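You operate a simulated robot arm through the tools that you are given. There is no shell and no other tool. Be economical: measure what you need, move in short steps, check, and stop when the job is done.

You are at the controls of a simulated robot arm. One attempt, no reset.

JOB
Correct torque wrench one to click at 50 Nm.
Fine: lay it in the checker, head at the steel block; wind the load knob to full, read, wind back, correct on the wrench dial, try again, wind back.

It is judged by the outcome, as a careful person would: the job done as asked, and still so three seconds after it is handed in. It fails if anything else is knocked over, pushed out of place, dropped, spilled or broken.

ROBOT AND FRAMES
A 6-joint arm with a two-finger gripper on a trunk, on a base that drives. Base frame: it is fixed to the floor where the robot stands at the start and does not move with it; the origin is under the middle of the robot, x ahead of it, y to its left, z up. Readings come in m, degrees, newtons and seconds.
Its first joint turns from -166.0 to 166.0 degrees. Places, roughly: cradle of the wrench checker [0.7, -0.1, 0.9]; load knob [0.7, -0.2, 0.9]; wrench checker [0.7, -0.2, 0.9]; wrench dial [0.7, -0.3, 0.9]. Payload 2.54 kg.
Tool frame: the origin (TCP) lies between the finger pads and is the grasp point; the fingertips stand 0.03 m ahead of it; z points along the fingers, y is the line along which they close. Largest opening 0.116 m; the body of the gripper starts 0.095 m behind the TCP.
Orientation is that of the tool frame in the base frame, as [roll, pitch, yaw] about the fixed x, y, z axes, in that order (R = Rz(yaw) Ry(pitch) Rx(roll)). With the fingers straight down and closing along the base's y, the tool's x points along the base's -x, its y along +y and its z along -z.

CONTROLS
- The arm moves only by the tool send_rows. Its argument "increments" is a list of rows, each a list of 7 numbers: the shift along the tool's x, y, z in m, then the turn, a rotation vector about the tool's x, y, z in degrees, then the finger opening in m, from 0 to 0.116. In form: [[tx, ty, tz, wx, wy, wz, gripper], ...]. A call has 1 to 20 rows; each row shifts and turns the commanded pose from where the row before left it, along the tool's axes as they then stand. Rows are played at 5 a second. More than 0.05 m and 8.6 degrees between two rows, or a gripper value outside its range, and nothing of the call is played. Where a pose cannot be reached the arm comes as near as it can. A force on the tool above 40 N (or 10 N above the force at the start of the call, whichever is more), or a blocked arm, ends the call early, and 0.2 s more pass. The fingers move at their own pace (about 0.072 m/s each) and stop on an object; they squeeze with about 33 N. The grip force told is the motor's: it shows also when the fingers shut on nothing. Time passes only in rows, and 0.2 s behind the last, so rows that do not move let the fingers close. It gives the time, the measured TCP pose, the force on the tool (base axes), the opening and the grip force at its end, in the units of the frame above (readings bear some noise), with the torque about the TCP (base axes, N m) and any sound that the robot's microphone picked up, and new pictures: "pictures" is both (left out), scene, wrist or none.
- Cameras (640 x 400 px; columns grow to the right, rows downward): "scene" is now at [-0.0193, 0.127, 1.429]; the picture's right is [-0.31, -0.95, 0.00], its down [-0.41, 0.13, -0.90] and it looks along [0.86, -0.28, -0.43] (base axes); focal length 264 px, centre (320, 200). "wrist" rides on the gripper at [0.069, -0.015, -0.122] in the tool frame; the picture's right is [0.21, 0.98, 0.00], its down [-0.83, 0.18, -0.53] and it looks along [-0.52, 0.11, 0.85] (tool axes); focal length 251 px, centre (320, 200). There is no depth. A picture from a camera that has moved, and an enlarged one, comes with that camera's place and axes in the base frame and with its lens. The place of the scene camera against the robot may be out by one fixed shift of up to 0.025 m in any direction.
- roll_base(legs): drives the robot by 1 to 6 legs, each [ahead, left, turn to the left] in m, m and degrees, along the robot's own axes; the way and the turn of a leg run together, so that a leg with both is an arc; at most 1.5 m and 180 degrees a leg. The arm and the cameras ride along, it lands a little off, and it stops where it bumps. It gives what a move gives, and a new picture of the scene camera.
- pan_tilt(pan, tilt): turns the head with the scene camera to pan (to the left, within 120 degrees either way) and tilt (down, from -29 to 69), counted from straight ahead of the robot. It gives what a move gives, and a new picture of the scene camera.
- enlarge(camera, box): a new picture of the part [left, top, right, bottom] of that camera's present view, enlarged. It takes no simulated time.
- sign_off(): hands the job in; it is judged then, once.

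Go step by step. Nothing tells you exact positions but the pictures and the camera data: compare them with the known pose of the tool, close in by small moves and look again before you grip or let go. The budget is 120 turns and 260 pictures, counting those below and the enlarged ones. Unless the task says otherwise, let go and move clear before handing in, and close with one line.

The tools are called after "Call:" as a command line: name --pt "numbers of a row" for each row, then --argument value for the rest, lists and objects as JSON in quotes. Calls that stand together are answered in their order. send_rows: Moves the arm, as the interface text tells. Its arguments: {"type":"object","properties":{"increments":{"type":"array","items":{"type":"array","items":{"type":"number"}}},"pictures":{"type":"string","enum":["both","scene","wrist","none"]}},"required":["increments"]} The other tools are called the same way: roll_base (legs) drives the base; pan_tilt (pan, tilt) turns the head that bears the scene camera; enlarge (camera, box) takes an enlarged picture of a part of a camera's view; sign_off () hands the job in.

At the start:

```text
t: 0.0
tool_pos: [0.3883, -0.2987, 1.2565]
orientation: [-179.9, 0.0, -180.0]
contact_force: [0.4, -0.5, 1.1]
wrist_torque: [0.01, 0.0, -0.01]
width: 0.116
gripper_force: 0.1
robot x, y, heading: [0.0015, -0.0019, -0.0]
head pan, tilt: [-17.8, 25.6]
```

scene: 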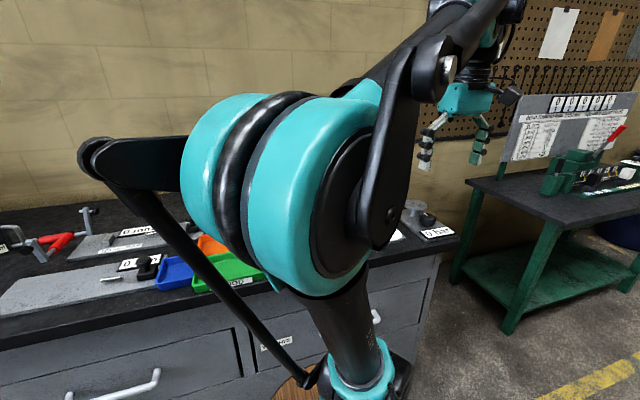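
wrist: 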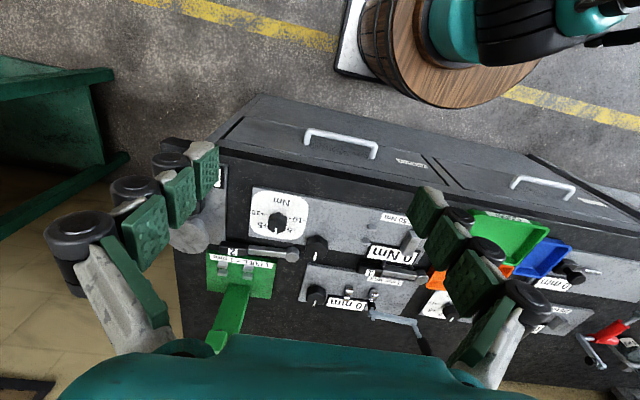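

I see the bench with several instruments from the wrist camera, while the arm blocks the scene view. I'll enlarge the wrist view to identify things.

Call:
enlarge --camera "wrist" --box '[190, 170, 440, 340]'

Call:
enlarge --camera "scene" --box '[380, 60, 640, 240]'

```text
2.35 times, centred on (315, 255) of wrist
camera zoom: at [0.3183, -0.3125, 1.3792], right [-0.21, 0.98, 0.0], down [0.83, 0.18, 0.53], along [0.52, 0.11, -0.85], focal length 592 px, centre (332, 71)
```

zoom: 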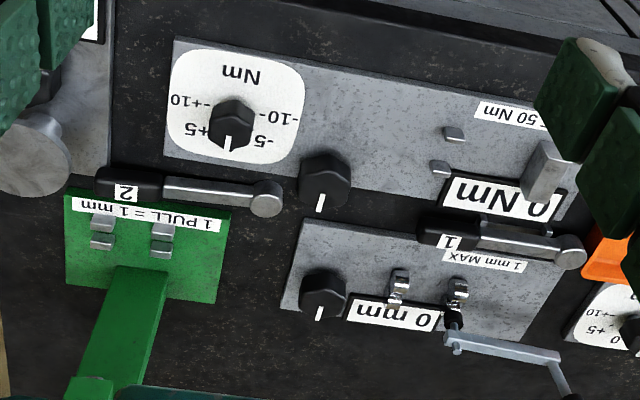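

```text
2.22 times, centred on (510, 150) of scene
camera zoom: at [-0.0193, 0.127, 1.429], right [-0.31, -0.95, 0.0], down [-0.41, 0.13, -0.9], along [0.86, -0.28, -0.43], focal length 586 px, centre (-102, 311)
```

zoom: 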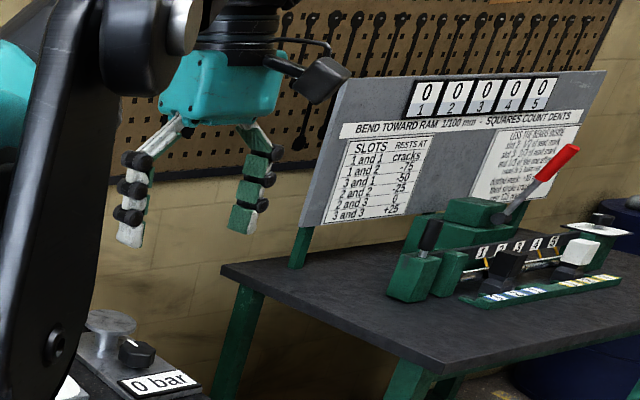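

The checker's grey plate lies around x 0.65–0.75, with its cradle posts near (0.67, -0.115). Wrench 1 lies behind it with its head toward +y. I'll bring the wrist camera closer for a better look.

Call:
send_rows --pt "-0.03 0.03 0.015 0 0 0 0.116" --pt "-0.03 0.03 0.015 0 0 0 0.116" --pt "-0.03 0.03 0.015 0 0 0 0.116" --pt "-0.03 0.03 0.015 0 0 0 0.116" --pt "-0.03 0.02 0.015 0 0 0 0.116"

Call:
enlarge --camera "wrist" --box '[120, 60, 520, 310]'

```text
t: 1.2
tool_pos: [0.5351, -0.1597, 1.1814]
orientation: [-180.0, 0.0, 180.0]
contact_force: [-0.1, 0.5, 0.2]
wrist_torque: [-0.03, -0.02, 0.02]
width: 0.1161
gripper_force: 0.0
robot x, y, heading: [0.0036, -0.003, 0.1]
head pan, tilt: [-17.8, 25.6]
camera scene: at [-0.0195, 0.127, 1.429], right [-0.31, -0.95, 0.0], down [-0.41, 0.13, -0.9], along [0.86, -0.28, -0.43], focal length 264 px, centre (320, 200)
camera wrist: at [0.4666, -0.1729, 1.3032], right [-0.21, 0.98, 0.0], down [0.83, 0.18, 0.53], along [0.52, 0.11, -0.85], focal length 251 px, centre (320, 200)
```

scene: 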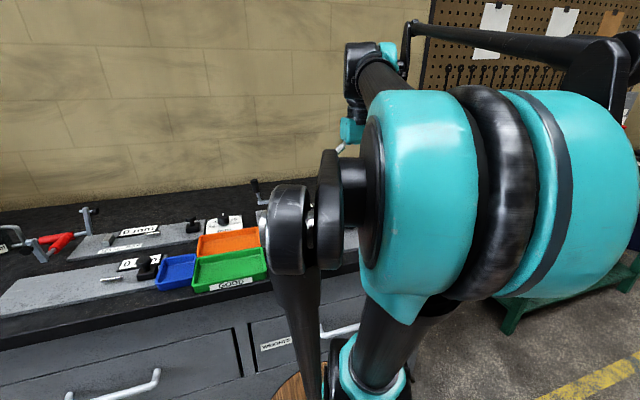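
wrist: 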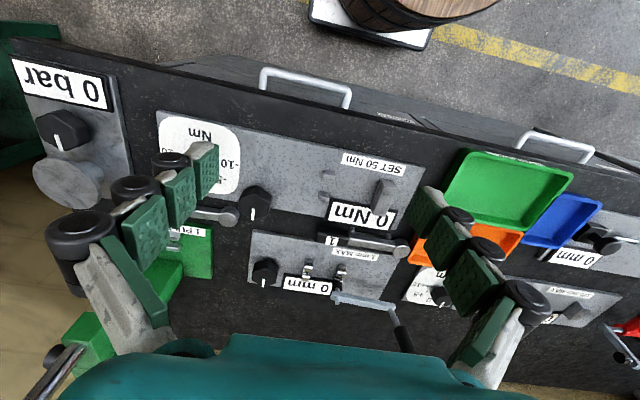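

```text
1.60 times, centred on (320, 185) of wrist
camera zoom: at [0.4666, -0.1729, 1.3032], right [-0.21, 0.98, 0.0], down [0.83, 0.18, 0.53], along [0.52, 0.11, -0.85], focal length 402 px, centre (320, 224)
```

zoom: 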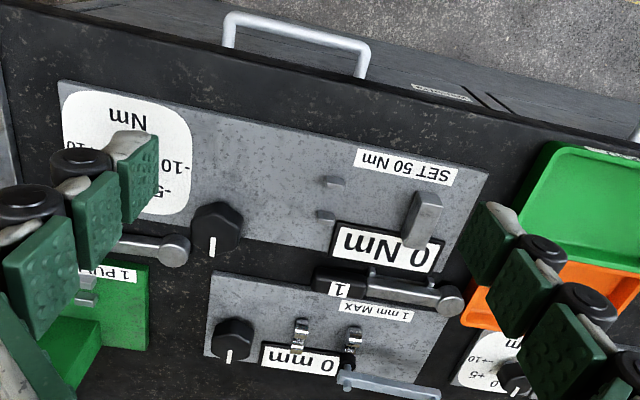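

The checker reads "0 Nm" and is labelled "SET 50 Nm". It has two small posts and a steel block toward +y. I'll take close-ups for measurement.

Call:
enlarge --camera "wrist" --box '[280, 140, 430, 275]'

```text
2.96 times, centred on (355, 208) of wrist
camera zoom: at [0.4666, -0.1729, 1.3032], right [-0.21, 0.98, 0.0], down [0.83, 0.18, 0.53], along [0.52, 0.11, -0.85], focal length 745 px, centre (216, 178)
```

zoom: 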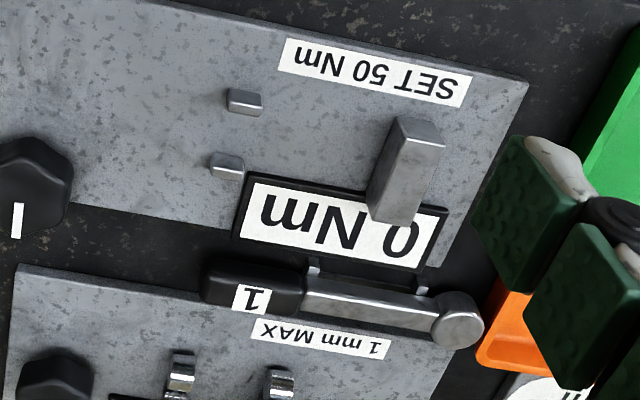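

Wrench 1 lies along y at x≈0.78, y from -0.11 to 0.08, with its head at +y. The posts are at x≈0.652 and 0.696, y≈-0.117, and the block is near y≈0. I'll turn the gripper 90° and look from another angle.

Call:
send_rows --pt "-0.041 0.005 0.02 0 0 0 0.116" --pt "-0.041 0.005 0.02 0 0 0 0.116" --pt "-0.041 0.005 0.02 0 0 0 0.116" --pt "-0.041 0.005 0.02 0 0 0 0.116" --pt "0 0 0 0 0 -8.2 0.116" --pt "0 0 0 0 0 -8.2 0.116" --pt "0 0 0 0 0 -8.2 0.116" --pt "0 0 0 0 0 -8.2 0.116" --pt "0 0 0 0 0 -8.2 0.116" --pt "0 0 0 0 0 -8.2 0.116" --pt "0 0 0 0 0 -8.2 0.116" --pt "0 0 0 0 0 -8.2 0.116" --pt "0 0 0 0 0 -8.2 0.116" --pt "0 0 0 0 0 -8.2 0.116" --pt "0 0 0 0 0 -8 0.116"

Call:
enlarge --camera "wrist" --box '[160, 80, 480, 280]'

```text
t: 4.4
tool_pos: [0.701, -0.1371, 1.1027]
orientation: [179.9, 0.0, -89.8]
contact_force: [0.1, -0.4, -0.8]
wrist_torque: [0.01, 0.0, 0.01]
width: 0.116
gripper_force: 0.0
robot x, y, heading: [-0.0032, 0.0016, 0.0]
head pan, tilt: [-17.8, 25.6]
camera scene: at [-0.0193, 0.127, 1.429], right [-0.31, -0.95, 0.0], down [-0.41, 0.13, -0.9], along [0.86, -0.28, -0.43], focal length 264 px, centre (320, 200)
camera wrist: at [0.7165, -0.2059, 1.2242], right [-0.98, -0.22, 0.0], down [-0.18, 0.83, 0.53], along [-0.12, 0.52, -0.85], focal length 251 px, centre (320, 200)
```

scene: 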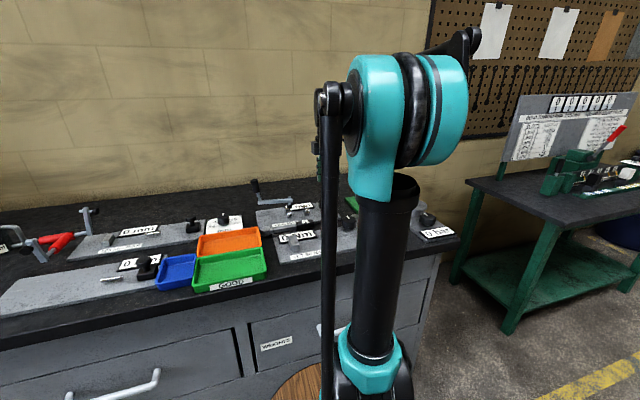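
wrist: 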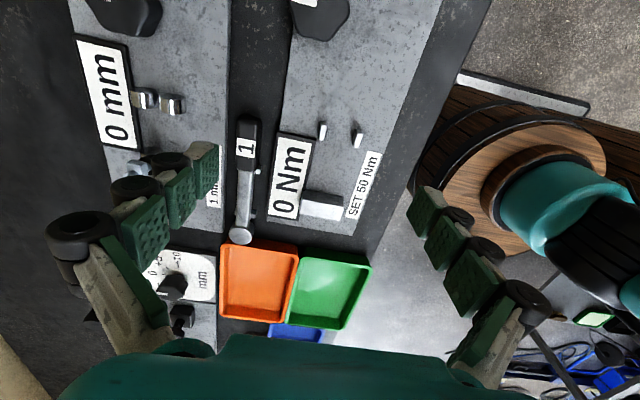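

```text
2.00 times, centred on (320, 180) of wrist
camera zoom: at [0.7165, -0.2059, 1.2242], right [-0.98, -0.22, 0.0], down [-0.18, 0.83, 0.53], along [-0.12, 0.52, -0.85], focal length 503 px, centre (320, 240)
```

zoom: 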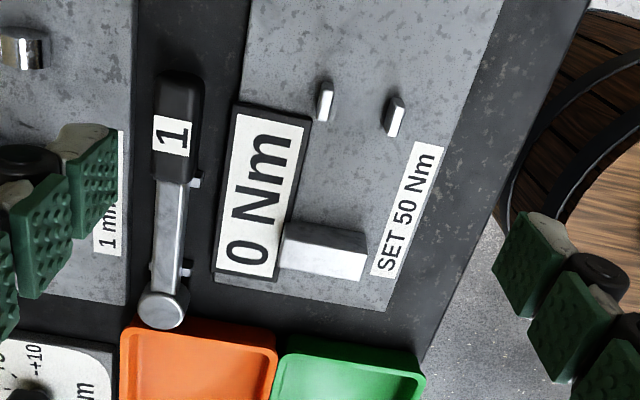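

From this side I get: block at x 0.641–0.699, y -0.018–0.002, height about 0.03; posts at x 0.648 and 0.692, y -0.118. I need finer detail of the wrench and cradle, so I'll enlarge from both cameras.

Call:
enlarge --camera "scene" --box '[230, 180, 330, 270]'

Call:
enlarge --camera "wrist" --box '[220, 100, 390, 250]'

```text
4.44 times, centred on (280, 225) of scene
camera zoom: at [-0.0193, 0.127, 1.429], right [-0.31, -0.95, 0.0], down [-0.41, 0.13, -0.9], along [0.86, -0.28, -0.43], focal length 1173 px, centre (498, 89)
```

zoom: 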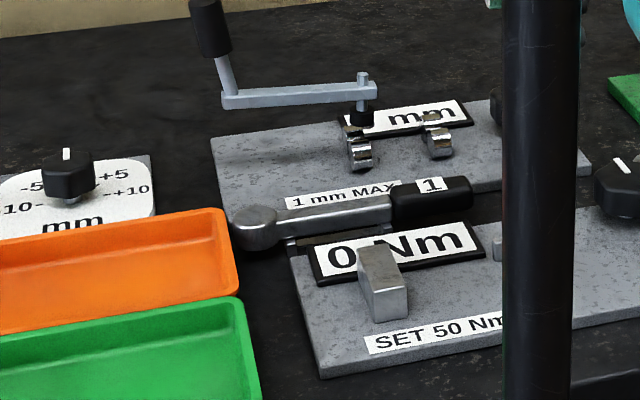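

```text
2.67 times, centred on (305, 175) of wrist
camera zoom: at [0.7165, -0.2059, 1.2242], right [-0.98, -0.22, 0.0], down [-0.18, 0.83, 0.53], along [-0.12, 0.52, -0.85], focal length 670 px, centre (360, 267)
```

zoom: 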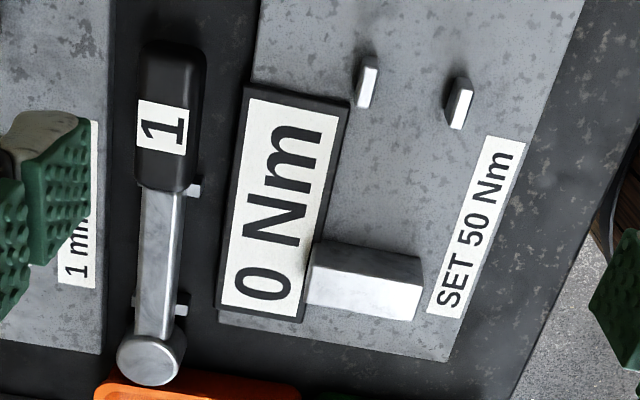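

The wrench rests on two rails, head top about z 0.92, and the checker plate top is about z 0.91. I'll go above the wrench shaft at (0.781, 0.008) with the fingers partly open and look again.

Call:
send_rows --pt "-0.036 -0.02 0.02 0 0 0 0.1" --pt "-0.036 -0.02 0.02 0 0 0 0.08" --pt "-0.036 -0.02 0.02 0 0 0 0.06" --pt "-0.037 -0.02 0.02 0 0 0 0.05" --pt "0 0 0.015 0 0 0 0.048" --pt "0 0 0 0 0 0 0.048"

Call:
enlarge --camera "scene" --box '[240, 170, 340, 240]'

```text
t: 5.8
tool_pos: [0.7824, 0.0056, 1.0041]
orientation: [179.9, 0.0, -90.0]
contact_force: [-1.3, 0.3, -0.7]
wrist_torque: [-0.02, 0.0, 0.02]
width: 0.0479
gripper_force: 0.0
robot x, y, heading: [0.0003, 0.0007, 0.0]
head pan, tilt: [-17.8, 25.6]
camera scene: at [-0.0193, 0.127, 1.429], right [-0.31, -0.95, 0.0], down [-0.41, 0.13, -0.9], along [0.86, -0.28, -0.43], focal length 264 px, centre (320, 200)
camera wrist: at [0.7968, -0.0611, 1.1267], right [-0.98, -0.21, 0.0], down [-0.18, 0.83, 0.53], along [-0.11, 0.52, -0.85], focal length 251 px, centre (320, 200)
```

scene: 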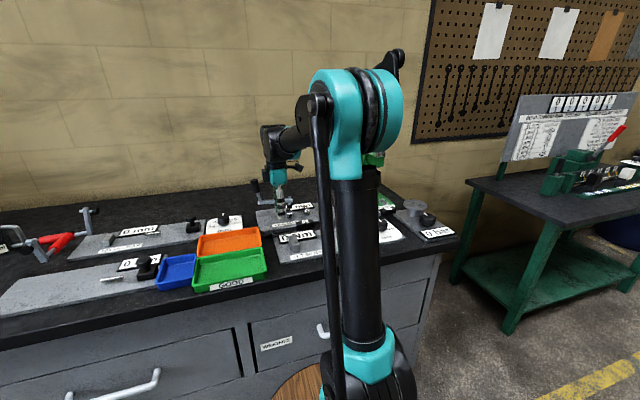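
wrist: 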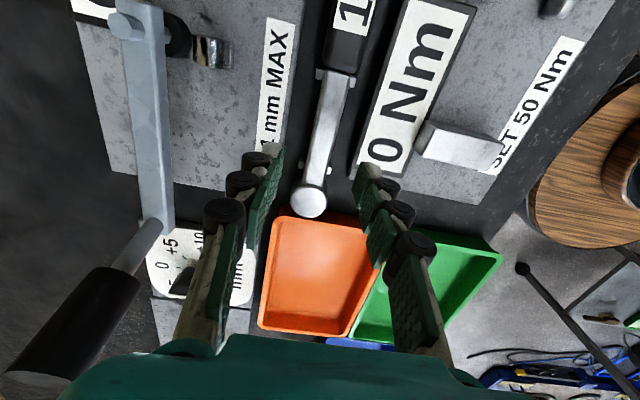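

```text
5.71 times, centred on (290, 205) of scene
camera zoom: at [-0.0193, 0.127, 1.429], right [-0.31, -0.95, 0.0], down [-0.41, 0.13, -0.9], along [0.86, -0.28, -0.43], focal length 1508 px, centre (491, 171)
```

zoom: 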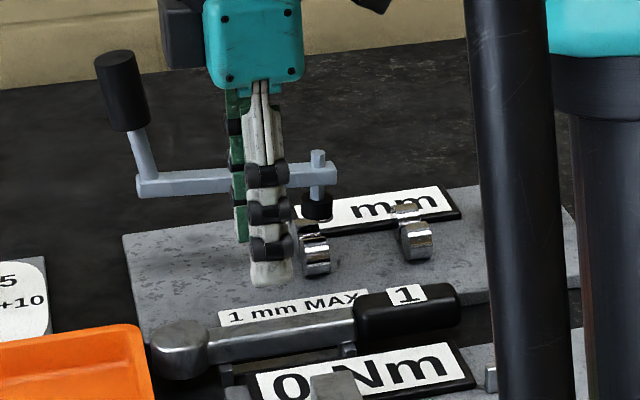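

The gripper is above the shaft, whose centre is x≈0.778. I'll shift 4 mm and descend partway.

Call:
send_rows --pt "0 0.004 0.02 0 0 0 0.048" --pt "0 0 0.02 0 0 0 0.048" --pt "0 0 0.012 0 0 0 0.048"

Call:
enlarge --camera "scene" --box '[250, 190, 320, 240]'

```text
t: 6.6
tool_pos: [0.776, 0.0064, 0.9549]
orientation: [-179.9, 0.0, -90.0]
contact_force: [-0.6, 0.1, 0.0]
wrist_torque: [0.02, 0.01, 0.04]
width: 0.0478
gripper_force: 0.0
robot x, y, heading: [0.0032, 0.0006, -0.0]
head pan, tilt: [-17.8, 25.6]
camera scene: at [-0.0193, 0.127, 1.429], right [-0.31, -0.95, 0.0], down [-0.41, 0.13, -0.9], along [0.86, -0.28, -0.43], focal length 264 px, centre (320, 200)
camera wrist: at [0.7916, -0.0618, 1.0772], right [-0.98, -0.21, 0.0], down [-0.18, 0.83, 0.53], along [-0.11, 0.52, -0.85], focal length 251 px, centre (320, 200)
```

scene: 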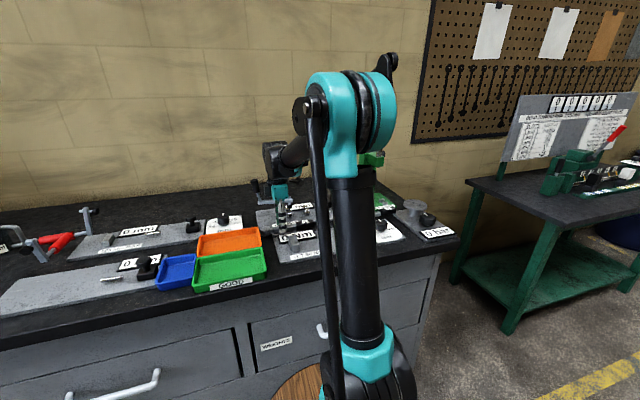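
wrist: 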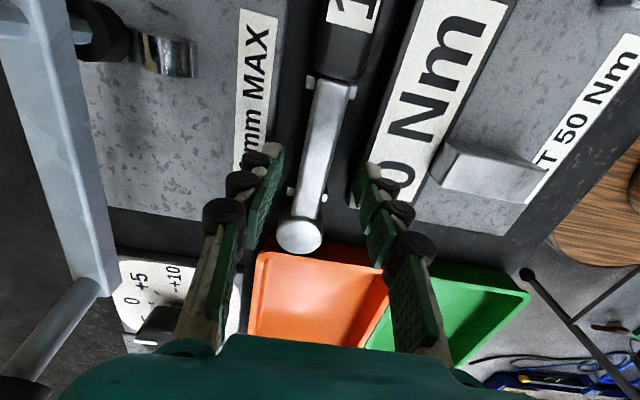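

```text
8.00 times, centred on (285, 215) of scene
camera zoom: at [-0.0193, 0.127, 1.429], right [-0.31, -0.95, 0.0], down [-0.41, 0.13, -0.9], along [0.86, -0.28, -0.43], focal length 2112 px, centre (600, 80)
```

zoom: 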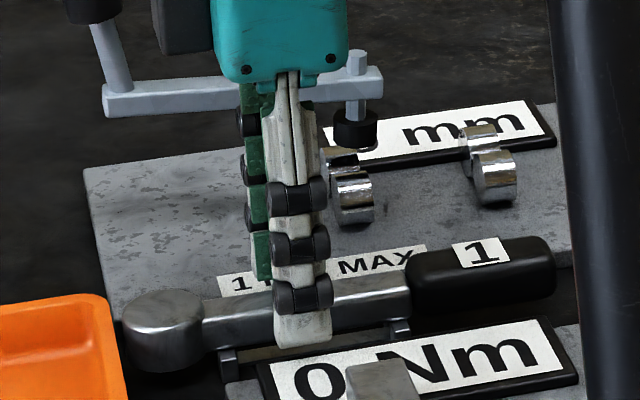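

Close to the shaft now; the "Nm" readout frame on the -x side leaves little clearance. I'll narrow the opening to 0.032 and inspect.

Call:
send_rows --pt "0 0 0.008 0 0 0 0.032" --pt "0 -0.001 0 0 0 0 0.032" --pictures "none"

Call:
enlarge --camera "wrist" --box '[220, 80, 440, 270]'

Call:
enlarge --camera "scene" --box '[255, 195, 315, 240]'

```text
t: 7.2
tool_pos: [0.7775, 0.0067, 0.9475]
orientation: [-180.0, 0.0, -90.1]
contact_force: [-0.3, 0.9, 0.4]
wrist_torque: [-0.02, 0.0, -0.02]
width: 0.0321
gripper_force: 0.0
robot x, y, heading: [-0.001, 0.0008, -0.1]
head pan, tilt: [-17.8, 25.6]
```

```text
2.11 times, centred on (330, 175) of wrist
camera zoom: at [0.793, -0.0615, 1.0687], right [-0.98, -0.21, 0.0], down [-0.18, 0.83, 0.53], along [-0.11, 0.52, -0.85], focal length 529 px, centre (299, 253)
```

zoom: 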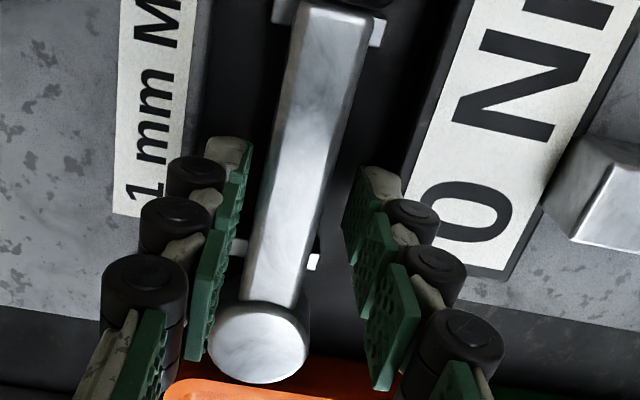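

```text
8.89 times, centred on (285, 218) of scene
camera zoom: at [-0.0193, 0.127, 1.429], right [-0.31, -0.95, 0.0], down [-0.41, 0.13, -0.9], along [0.86, -0.28, -0.43], focal length 2346 px, centre (631, 44)
```

zoom: 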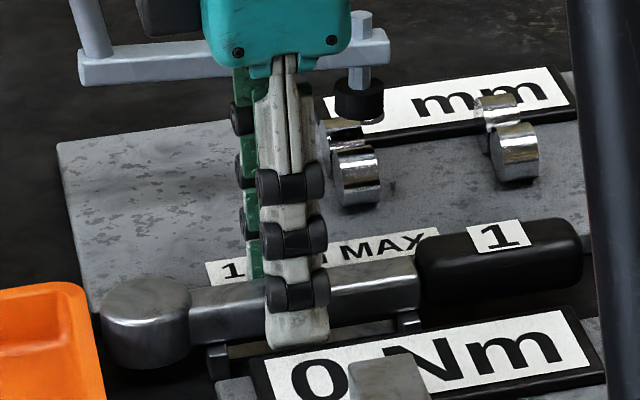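

The fingers straddle the shaft and clear the readout. I'll lower 8 mm and close.

Call:
send_rows --pt "0 0.001 0.004 0 0 0 0.032" --pt "0 0 0.004 0 0 0 0.032" --pt "0 0 0 0 0 0 0.02" --pt "0 0 0 0 0 0 0.01" --pt "0 0 0 0 0 0 0.01" --pictures "none"

Call:
enlarge --camera "wrist" --box '[220, 80, 440, 270]'

Call:
enlarge --camera "scene" --box '[255, 195, 315, 240]'

```text
t: 8.4
tool_pos: [0.7766, 0.0061, 0.94]
orientation: [-180.0, -0.1, -90.0]
contact_force: [-0.3, 0.1, -0.3]
wrist_torque: [0.06, -0.01, -0.01]
width: 0.0198
gripper_force: 33.2
robot x, y, heading: [-0.0011, 0.0026, -0.2]
head pan, tilt: [-17.8, 25.6]
```

```text
2.11 times, centred on (330, 175) of wrist
camera zoom: at [0.7919, -0.0618, 1.0608], right [-0.98, -0.21, 0.0], down [-0.18, 0.83, 0.53], along [-0.11, 0.52, -0.85], focal length 529 px, centre (299, 253)
```

zoom: 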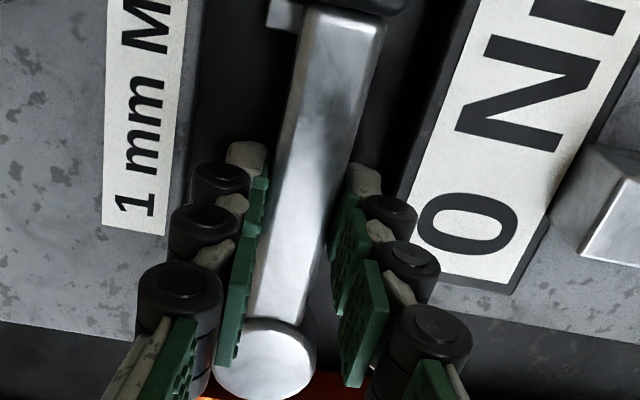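

```text
8.89 times, centred on (285, 218) of scene
camera zoom: at [-0.0191, 0.127, 1.429], right [-0.31, -0.95, 0.0], down [-0.41, 0.13, -0.9], along [0.86, -0.28, -0.43], focal length 2346 px, centre (631, 44)
```

zoom: 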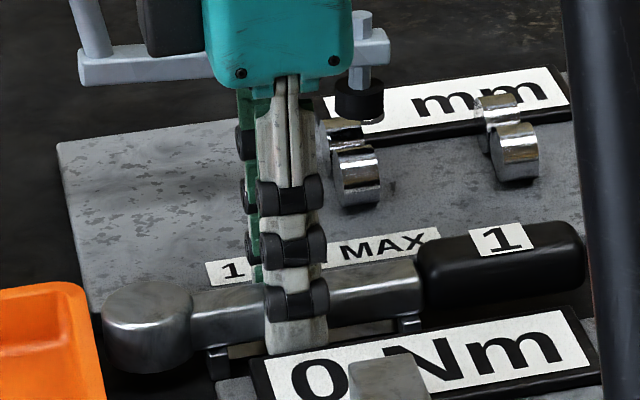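

The shaft is gripped at 0.0198 m. I'll lift straight up.

Call:
send_rows --pt "0 0 -0.006 0 0 0 0.01" --pt "0 0 -0.01 0 0 0 0.01" --pt "0 0 -0.015 0 0 0 0.01" --pt "0 0 -0.02 0 0 0 0.01" --pt "0 0 -0.02 0 0 0 0.01" --pt "0 0 0 0 0 0 0.01"

Call:
enlarge --camera "scene" --box '[245, 165, 335, 235]'

```text
t: 9.8
tool_pos: [0.7764, 0.0079, 1.0112]
orientation: [-179.8, -0.1, -89.9]
contact_force: [-1.0, -0.6, -3.6]
wrist_torque: [0.09, 0.0, 0.03]
width: 0.0197
gripper_force: 33.4
robot x, y, heading: [0.0021, -0.0021, -0.2]
head pan, tilt: [-17.8, 25.6]
camera scene: at [-0.0191, 0.127, 1.429], right [-0.31, -0.95, 0.0], down [-0.41, 0.13, -0.9], along [0.86, -0.28, -0.43], focal length 264 px, centre (320, 200)
camera wrist: at [0.7925, -0.0605, 1.1323], right [-0.98, -0.21, 0.0], down [-0.18, 0.83, 0.53], along [-0.11, 0.52, -0.85], focal length 251 px, centre (320, 200)
```

scene: 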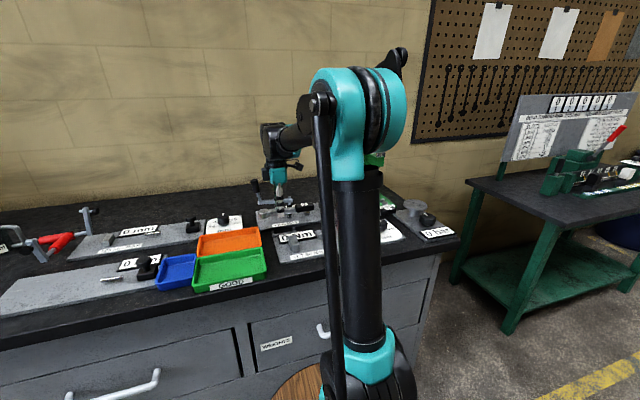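
wrist: 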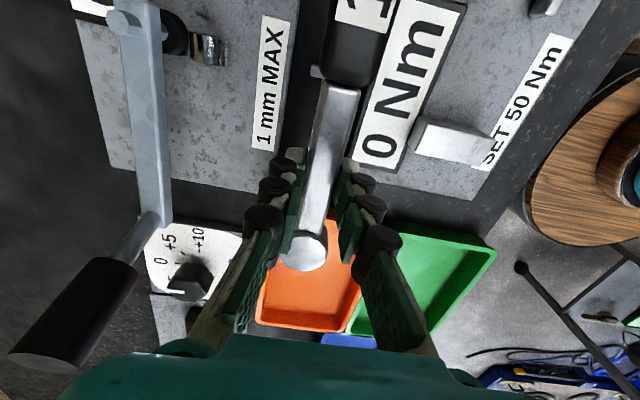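

```text
5.71 times, centred on (290, 200) of scene
camera zoom: at [-0.0191, 0.127, 1.429], right [-0.31, -0.95, 0.0], down [-0.41, 0.13, -0.9], along [0.86, -0.28, -0.43], focal length 1508 px, centre (491, 200)
```

zoom: 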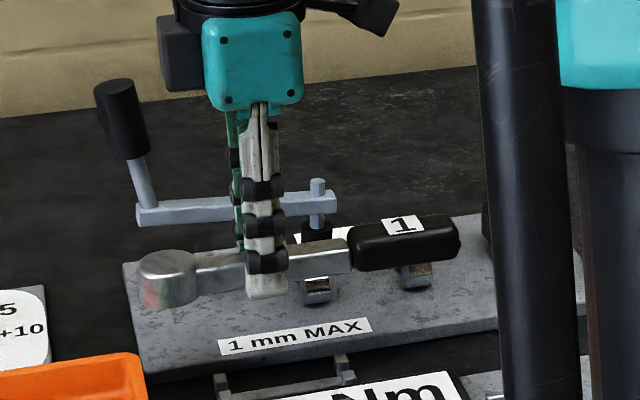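

The wrench is held level and clear. I'll carry it over to the cradle line at x≈0.670, staying high, and compare it with the posts and block.

Call:
send_rows --pt "0.025 0.027 0 0 0 0 0.01" --pt "0.025 0.027 0 0 0 0 0.01" --pt "0.025 0.027 0 0 0 0 0.01" --pt "0.02 0.0255 0 0 0 0 0.01" --pt "0 0 0 0 0 0 0.01"

Call:
enlarge --camera "wrist" --box '[220, 0, 460, 280]'

Call:
enlarge --camera "scene" --box '[250, 185, 350, 265]'

```text
t: 11.0
tool_pos: [0.6713, -0.0881, 1.0104]
orientation: [179.9, 0.1, -90.0]
contact_force: [0.6, 0.5, -3.9]
wrist_torque: [0.14, 0.02, 0.02]
width: 0.0194
gripper_force: 32.8
robot x, y, heading: [-0.0006, -0.0028, 0.2]
head pan, tilt: [-17.8, 25.6]
camera scene: at [-0.0191, 0.127, 1.429], right [-0.31, -0.95, 0.0], down [-0.41, 0.13, -0.9], along [0.86, -0.28, -0.43], focal length 264 px, centre (320, 200)
camera wrist: at [0.6862, -0.1568, 1.1318], right [-0.98, -0.21, 0.0], down [-0.18, 0.83, 0.53], along [-0.11, 0.52, -0.85], focal length 251 px, centre (320, 200)
```

scene: 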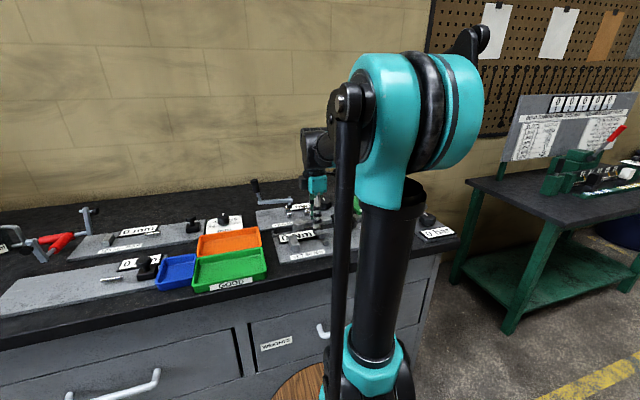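
wrist: 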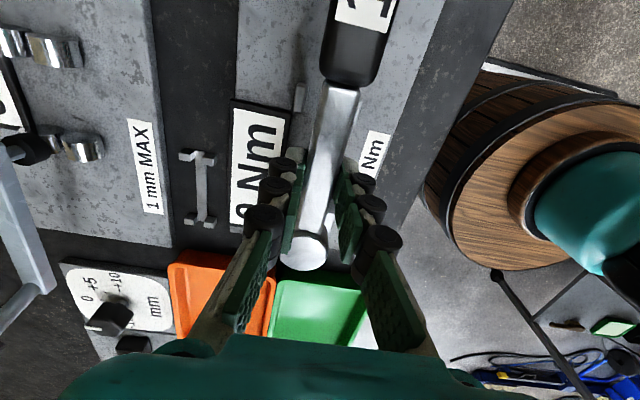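

```text
1.43 times, centred on (340, 140) of wrist
camera zoom: at [0.6862, -0.1568, 1.1318], right [-0.98, -0.21, 0.0], down [-0.18, 0.83, 0.53], along [-0.11, 0.52, -0.85], focal length 359 px, centre (291, 286)
```

zoom: 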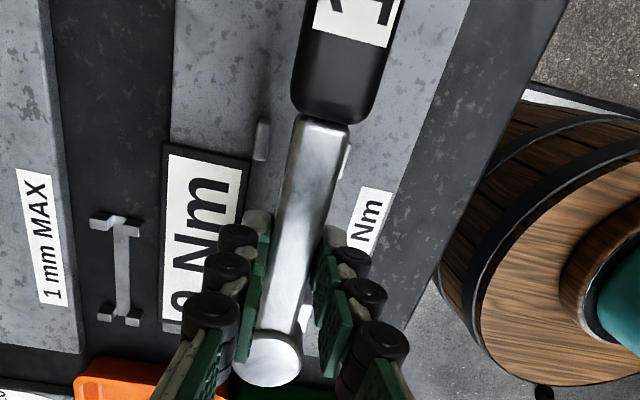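

```text
5.00 times, centred on (300, 225) of scene
camera zoom: at [-0.0191, 0.127, 1.429], right [-0.31, -0.95, 0.0], down [-0.41, 0.13, -0.9], along [0.86, -0.28, -0.43], focal length 1320 px, centre (420, 75)
```

zoom: 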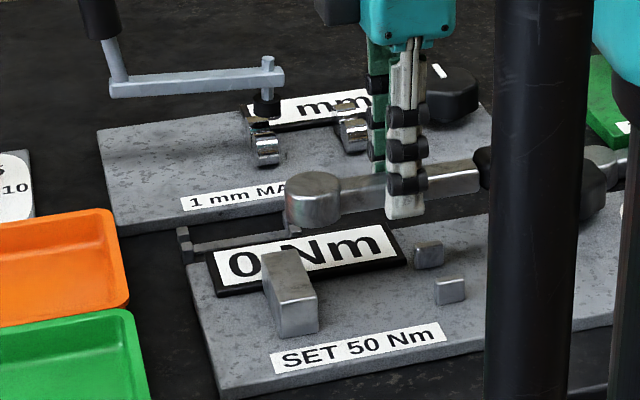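

The scene view shows two low posts (about 14 mm tall) and the block, whose near face is y≈-0.0275. The shaft should go between the posts with the head just short of the block, so TCP y ≈ -0.110. I'll move there and lower to 0.970.

Call:
send_rows --pt "0.022 0.001 0 0 0 0 0.01" --pt "0 0 0.02 0 0 0 0.01" --pt "0 0 0.015 0 0 0 0.01" --pt "0 0 0.005 0 0 0 0.01" --pt "0 0 0 0 0 0 0.01"

Call:
enlarge --camera "scene" --box '[265, 195, 345, 260]'

Call:
enlarge --camera "wrist" --box '[220, 0, 460, 280]'

```text
t: 12.2
tool_pos: [0.6696, -0.1104, 0.9694]
orientation: [-180.0, 0.0, -90.1]
contact_force: [0.8, -0.6, -5.0]
wrist_torque: [0.08, -0.04, -0.01]
width: 0.0198
gripper_force: 33.6
robot x, y, heading: [-0.0013, -0.0053, -0.2]
head pan, tilt: [-17.8, 25.6]
camera scene: at [-0.0191, 0.127, 1.429], right [-0.31, -0.95, 0.0], down [-0.41, 0.13, -0.9], along [0.86, -0.28, -0.43], focal length 264 px, centre (320, 200)
camera wrist: at [0.6847, -0.1776, 1.0915], right [-0.98, -0.21, 0.0], down [-0.18, 0.83, 0.53], along [-0.11, 0.52, -0.85], focal length 251 px, centre (320, 200)
```

scene: 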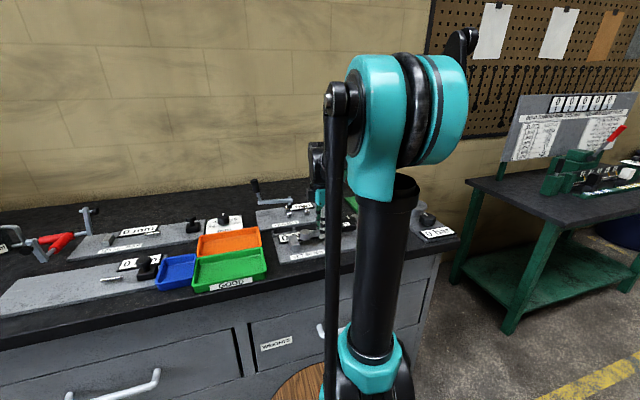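
wrist: 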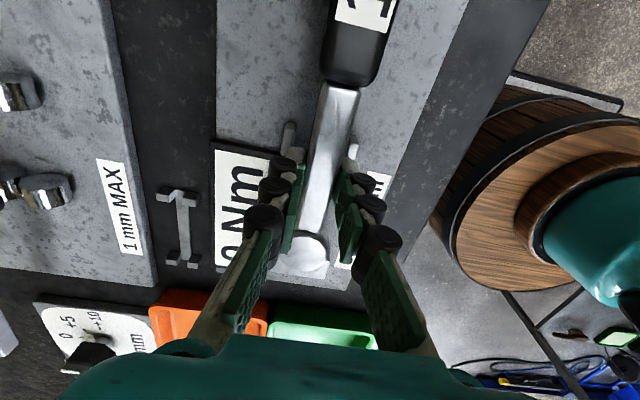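

```text
6.15 times, centred on (305, 228) of scene
camera zoom: at [-0.0191, 0.127, 1.429], right [-0.31, -0.95, 0.0], down [-0.41, 0.13, -0.9], along [0.86, -0.28, -0.43], focal length 1624 px, centre (412, 31)
```

zoom: 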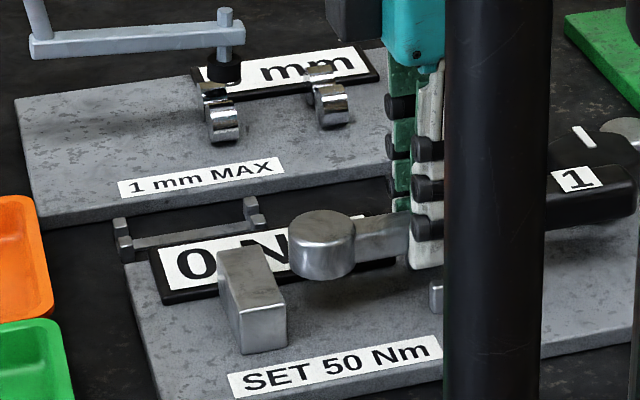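

```text
1.43 times, centred on (340, 140) of wrist
camera zoom: at [0.6847, -0.1776, 1.0915], right [-0.98, -0.21, 0.0], down [-0.18, 0.83, 0.53], along [-0.11, 0.52, -0.85], focal length 359 px, centre (291, 286)
```

zoom: 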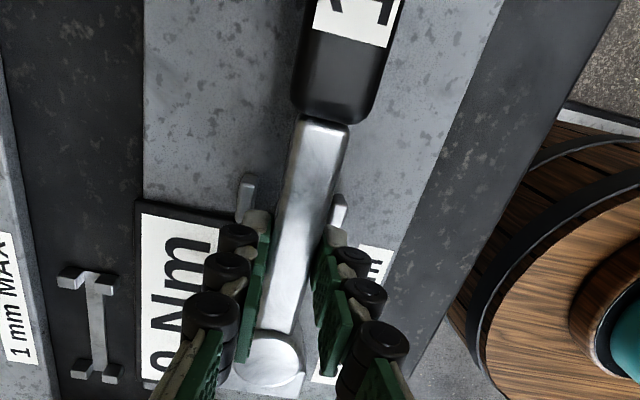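

Alignment looks right: the shaft is between the posts and the head is just short of the block. I'll lower gently.

Call:
send_rows --pt "0 0 0.004 0 0 0 0.01" --pt "0 0 0.003 0 0 0 0.01" --pt "0 0 0.003 0 0 0 0.01" --pt "0 0 0 0 0 0 0.01" --pictures "none"

Call:
enlarge --camera "scene" --box '[265, 195, 345, 260]'

Call:
enlarge --camera "wrist" --box '[220, 0, 460, 280]'

```text
t: 13.2
tool_pos: [0.6699, -0.1101, 0.9599]
orientation: [180.0, 0.0, -90.1]
contact_force: [0.2, 0.7, -3.0]
wrist_torque: [0.1, -0.05, 0.0]
width: 0.0192
gripper_force: 33.3
robot x, y, heading: [-0.0028, -0.0016, -0.1]
head pan, tilt: [-17.8, 25.6]
```

```text
6.15 times, centred on (305, 228) of scene
camera zoom: at [-0.0191, 0.127, 1.429], right [-0.31, -0.95, 0.0], down [-0.41, 0.13, -0.9], along [0.86, -0.28, -0.43], focal length 1624 px, centre (412, 31)
```

zoom: 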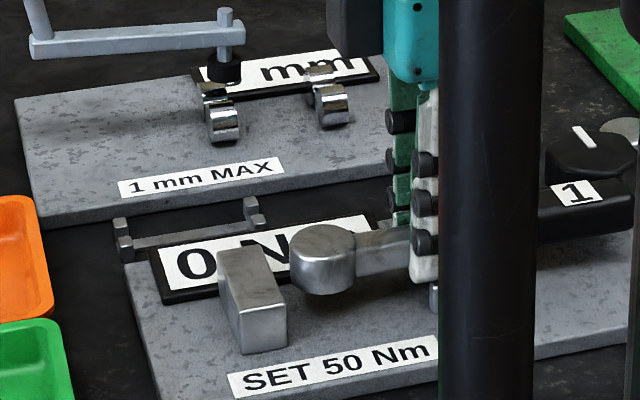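

```text
1.43 times, centred on (340, 140) of wrist
camera zoom: at [0.6854, -0.1781, 1.0821], right [-0.98, -0.21, 0.0], down [-0.18, 0.83, 0.53], along [-0.11, 0.52, -0.85], focal length 359 px, centre (291, 286)
```

zoom: 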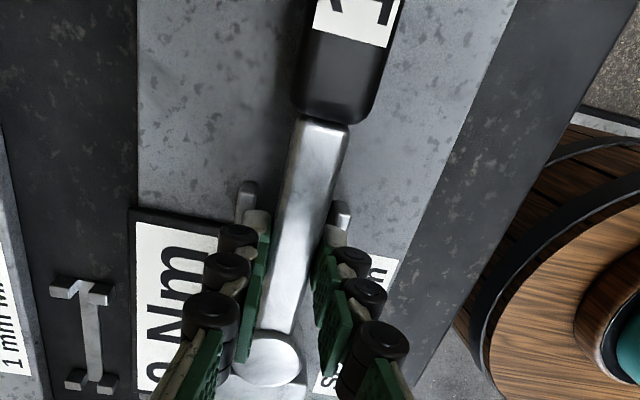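

No contact yet. Continuing down in 2 mm steps.

Call:
send_rows --pt "0 0 0.002 0 0 0 0.01" --pt "0 0 0.002 0 0 0 0.01" --pt "0 0 0 0 0 0 0.01" --pictures "none"

Call:
send_rows --pt "0 0 0.002 0 0 0 0.01" --pt "0 0 0 0 0 0 0.01" --pictures "none"

Call:
enlarge --camera "scene" --box '[265, 195, 345, 260]'

```text
t: 13.8
tool_pos: [0.6692, -0.1102, 0.9592]
orientation: [180.0, 0.1, -90.0]
contact_force: [-5.5, 1.4, 19.7]
wrist_torque: [0.06, 0.61, -0.06]
width: 0.0194
gripper_force: 32.4
robot x, y, heading: [0.0004, 0.0007, 0.0]
head pan, tilt: [-17.8, 25.6]
stopped in row 3: the force on the tool passed its limit at 50 N (the readings are from after the stop); the commanded pose is now the measured one
```

```text
t: 14.2
tool_pos: [0.6703, -0.1104, 0.9593]
orientation: [179.8, -0.1, -90.0]
contact_force: [-7.9, 1.4, 20.6]
wrist_torque: [0.03, 0.61, -0.02]
width: 0.0196
gripper_force: 33.3
robot x, y, heading: [0.0026, -0.001, -0.1]
head pan, tilt: [-17.8, 25.6]
stopped in row 1: the force on the tool passed its limit at 46 N (the readings are from after the stop); the commanded pose is now the measured one
```

```text
6.15 times, centred on (305, 228) of scene
camera zoom: at [-0.0202, 0.1272, 1.429], right [-0.31, -0.95, 0.0], down [-0.41, 0.13, -0.9], along [0.86, -0.28, -0.43], focal length 1624 px, centre (412, 31)
```

zoom: 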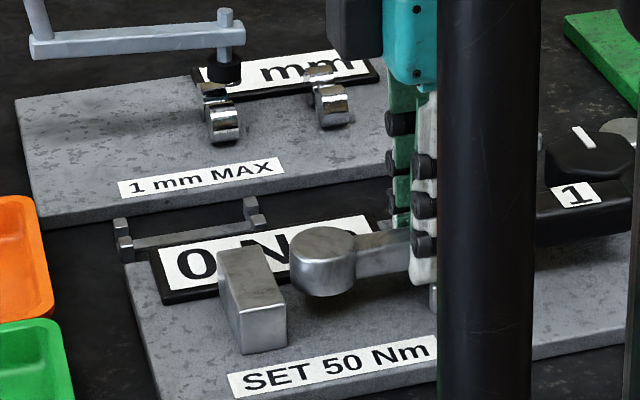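

A fingertip met a post top (z≈0.929) while the wrench was still about 1 cm above the plate, so I won't release here. I'll lift, shift back so the fingers clear the posts on the -y side, set it down there, then slide it forward by its head.

Call:
send_rows --pt "0 0 -0.012 0 0 0 0.01" --pt "0.017 0 0 0 0 0 0.01" --pt "0.016 0 0 0 0 0 0.01" --pt "0 0 0.008 0 0 0 0.01" --pt "0 0 0 0 0 0 0.01"

Call:
enlarge --camera "wrist" --box '[220, 0, 460, 280]'

Call:
enlarge --camera "scene" --box '[275, 195, 365, 260]'

```text
t: 15.4
tool_pos: [0.6719, -0.1429, 0.9625]
orientation: [179.9, 0.0, -90.0]
contact_force: [-0.3, -1.2, -3.9]
wrist_torque: [0.11, -0.02, 0.01]
width: 0.0192
gripper_force: 33.1
robot x, y, heading: [-0.0003, 0.0006, -0.1]
head pan, tilt: [-17.8, 25.6]
camera scene: at [-0.0192, 0.127, 1.429], right [-0.31, -0.95, 0.0], down [-0.41, 0.13, -0.9], along [0.86, -0.28, -0.43], focal length 264 px, centre (320, 200)
camera wrist: at [0.6866, -0.2113, 1.0836], right [-0.98, -0.21, 0.0], down [-0.18, 0.83, 0.53], along [-0.11, 0.52, -0.85], focal length 251 px, centre (320, 200)
```

scene: 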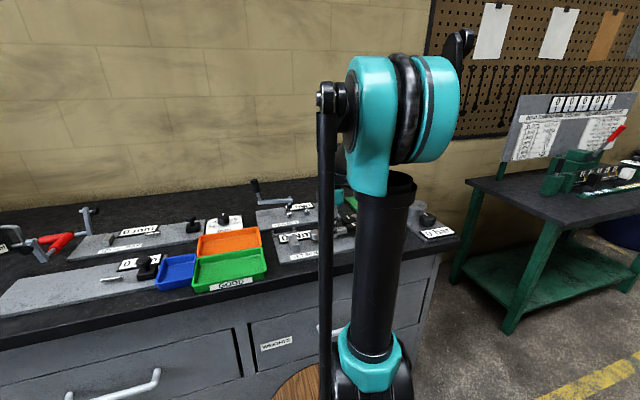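
wrist: 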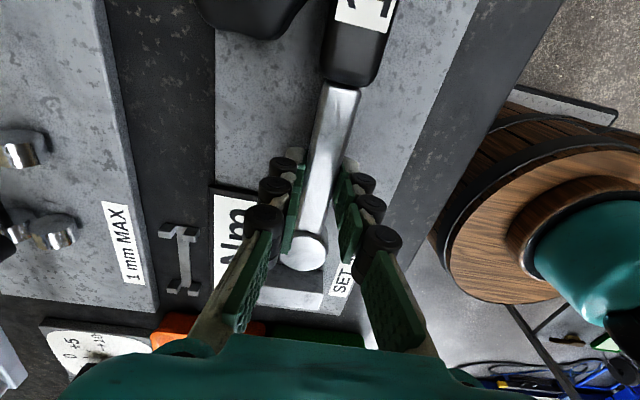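

```text
1.43 times, centred on (340, 140) of wrist
camera zoom: at [0.6866, -0.2113, 1.0836], right [-0.98, -0.21, 0.0], down [-0.18, 0.83, 0.53], along [-0.11, 0.52, -0.85], focal length 359 px, centre (291, 286)
```

zoom: 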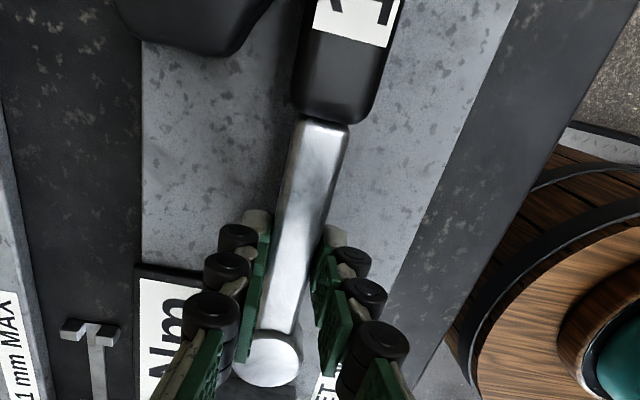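

```text
6.15 times, centred on (320, 228) of scene
camera zoom: at [-0.0192, 0.127, 1.429], right [-0.31, -0.95, 0.0], down [-0.41, 0.13, -0.9], along [0.86, -0.28, -0.43], focal length 1624 px, centre (320, 31)
```

zoom: 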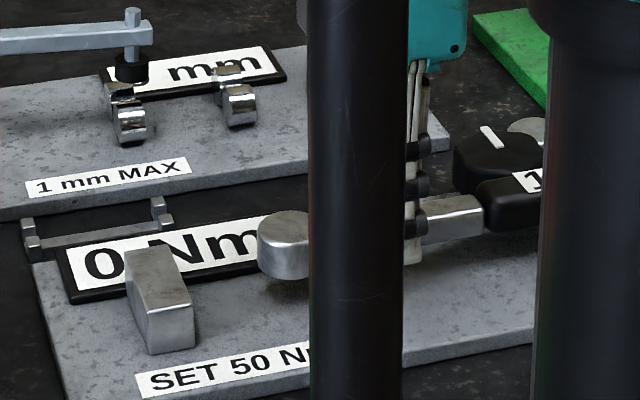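

Fingers are now behind the posts. Lowering to contact with the plate.

Call:
send_rows --pt "0 0.001 0.005 0 0 0 0.01" --pt "0 0 0.005 0 0 0 0.01" --pt "0 0 0.003 0 0 0 0.01" --pt "0 0 0 0 0 0 0.01" --pictures "none"

Call:
enlarge --camera "scene" --box '[275, 195, 365, 260]'

```text
t: 16.4
tool_pos: [0.6714, -0.1433, 0.9493]
orientation: [-180.0, 0.0, -90.0]
contact_force: [0.0, 0.0, -3.7]
wrist_torque: [0.15, 0.0, 0.02]
width: 0.0192
gripper_force: 33.3
robot x, y, heading: [-0.0008, 0.0008, 0.2]
head pan, tilt: [-17.8, 25.6]
```

```text
6.15 times, centred on (320, 228) of scene
camera zoom: at [-0.0192, 0.127, 1.429], right [-0.31, -0.95, 0.0], down [-0.41, 0.13, -0.9], along [0.86, -0.28, -0.43], focal length 1624 px, centre (320, 31)
```

zoom: 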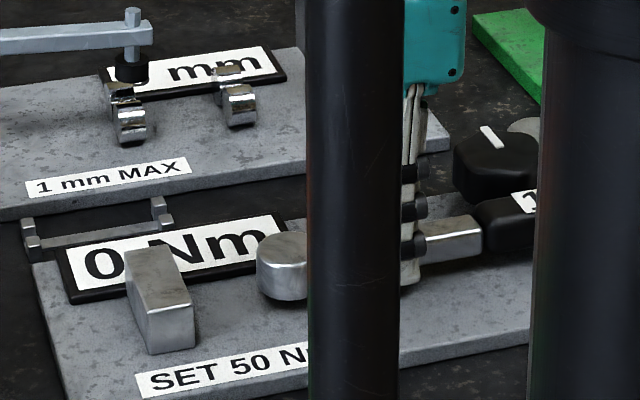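

Nearly down; continuing in 1.5 mm steps.

Call:
send_rows --pt "0 0 0.0015 0 0 0 0.01" --pt "0 0 0.0015 0 0 0 0.01" --pt "0 0 0 0 0 0 0.01" --pictures "none"

Call:
send_rows --pt "0 0 0.0015 0 0 0 0.01" --pt "0 0 0.0 0 0 0 0.01" --pictures "none"

Call:
send_rows --pt "0 0 0.0015 0 0 0 0.01" --pt "0 0 0.0 0 0 0 0.01" --pictures "none"

Call:
enlarge --camera "scene" --box '[275, 195, 365, 260]'

```text
t: 17.2
tool_pos: [0.6698, -0.1423, 0.9463]
orientation: [179.9, 0.0, -90.0]
contact_force: [0.0, -0.4, -3.8]
wrist_torque: [0.1, -0.02, 0.0]
width: 0.0195
gripper_force: 32.6
robot x, y, heading: [-0.0005, 0.0011, -0.4]
head pan, tilt: [-17.8, 25.6]
```

```text
t: 17.8
tool_pos: [0.6694, -0.1432, 0.9444]
orientation: [-180.0, 0.0, -90.0]
contact_force: [-0.2, 0.4, -4.3]
wrist_torque: [0.14, 0.01, 0.01]
width: 0.0193
gripper_force: 33.2
robot x, y, heading: [0.0039, -0.0015, 0.4]
head pan, tilt: [-17.8, 25.6]
```

```text
t: 18.4
tool_pos: [0.6696, -0.1422, 0.9419]
orientation: [179.9, 0.0, -90.0]
contact_force: [0.0, 0.5, -4.3]
wrist_torque: [0.12, 0.03, 0.02]
width: 0.019
gripper_force: 33.3
robot x, y, heading: [-0.0, -0.0042, -0.1]
head pan, tilt: [-17.8, 25.6]
```

```text
6.15 times, centred on (320, 228) of scene
camera zoom: at [-0.0192, 0.127, 1.429], right [-0.31, -0.95, 0.0], down [-0.41, 0.13, -0.9], along [0.86, -0.28, -0.43], focal length 1624 px, centre (320, 31)
```

zoom: 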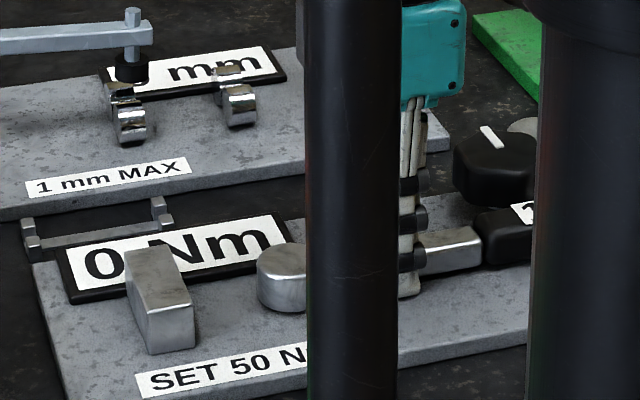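

Still no contact. A few more steps.

Call:
send_rows --pt "0 0 0.0015 0 0 0 0.01" --pt "0 0 0.0 0 0 0 0.01" --pictures "none"

Call:
send_rows --pt "0 0 0.0015 0 0 0 0.01" --pt "0 0 0.0 0 0 0 0.01" --pictures "none"

Call:
send_rows --pt "0 0 0.0015 0 0 0 0.01" --pt "0 0 0.0 0 0 0 0.01" --pictures "none"

Call:
enlarge --camera "scene" --box '[275, 195, 365, 260]'

```text
t: 19.0
tool_pos: [0.6697, -0.1437, 0.9415]
orientation: [-180.0, -0.1, -90.0]
contact_force: [3.0, 0.7, 17.3]
wrist_torque: [0.19, -0.04, 0.0]
width: 0.0193
gripper_force: 33.1
robot x, y, heading: [-0.0013, 0.0009, -0.1]
head pan, tilt: [-17.8, 25.6]
```

```text
t: 19.4
tool_pos: [0.6699, -0.1431, 0.9411]
orientation: [-179.9, 0.0, -89.9]
contact_force: [-4.5, 3.3, 18.0]
wrist_torque: [0.22, 0.18, -0.01]
width: 0.0192
gripper_force: 33.3
robot x, y, heading: [0.0008, 0.0018, 0.1]
head pan, tilt: [-17.8, 25.6]
stopped in row 2: the force on the tool passed its limit at 46 N (the readings are from after the stop); the commanded pose is now the measured one
```

```text
t: 19.8
tool_pos: [0.67, -0.1425, 0.9419]
orientation: [-179.9, 0.0, -90.1]
contact_force: [-5.8, 3.5, 21.4]
wrist_torque: [0.21, 0.21, -0.01]
width: 0.0196
gripper_force: 33.1
robot x, y, heading: [0.0003, -0.0043, 0.1]
head pan, tilt: [-17.8, 25.6]
stopped in row 1: the force on the tool passed its limit at 47 N (the readings are from after the stop); the commanded pose is now the measured one
```

```text
6.15 times, centred on (320, 228) of scene
camera zoom: at [-0.0202, 0.1273, 1.429], right [-0.31, -0.95, 0.0], down [-0.41, 0.13, -0.9], along [0.86, -0.28, -0.43], focal length 1624 px, centre (320, 31)
```

zoom: 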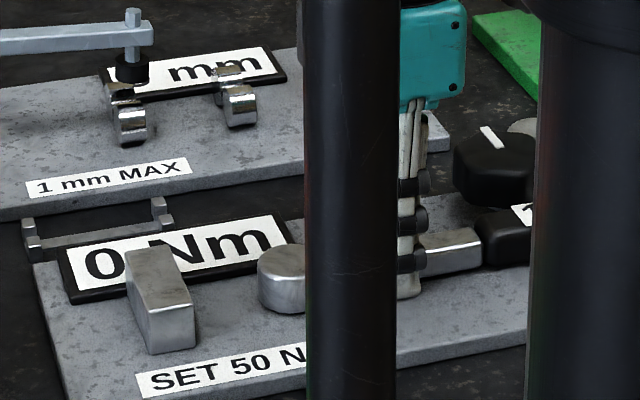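

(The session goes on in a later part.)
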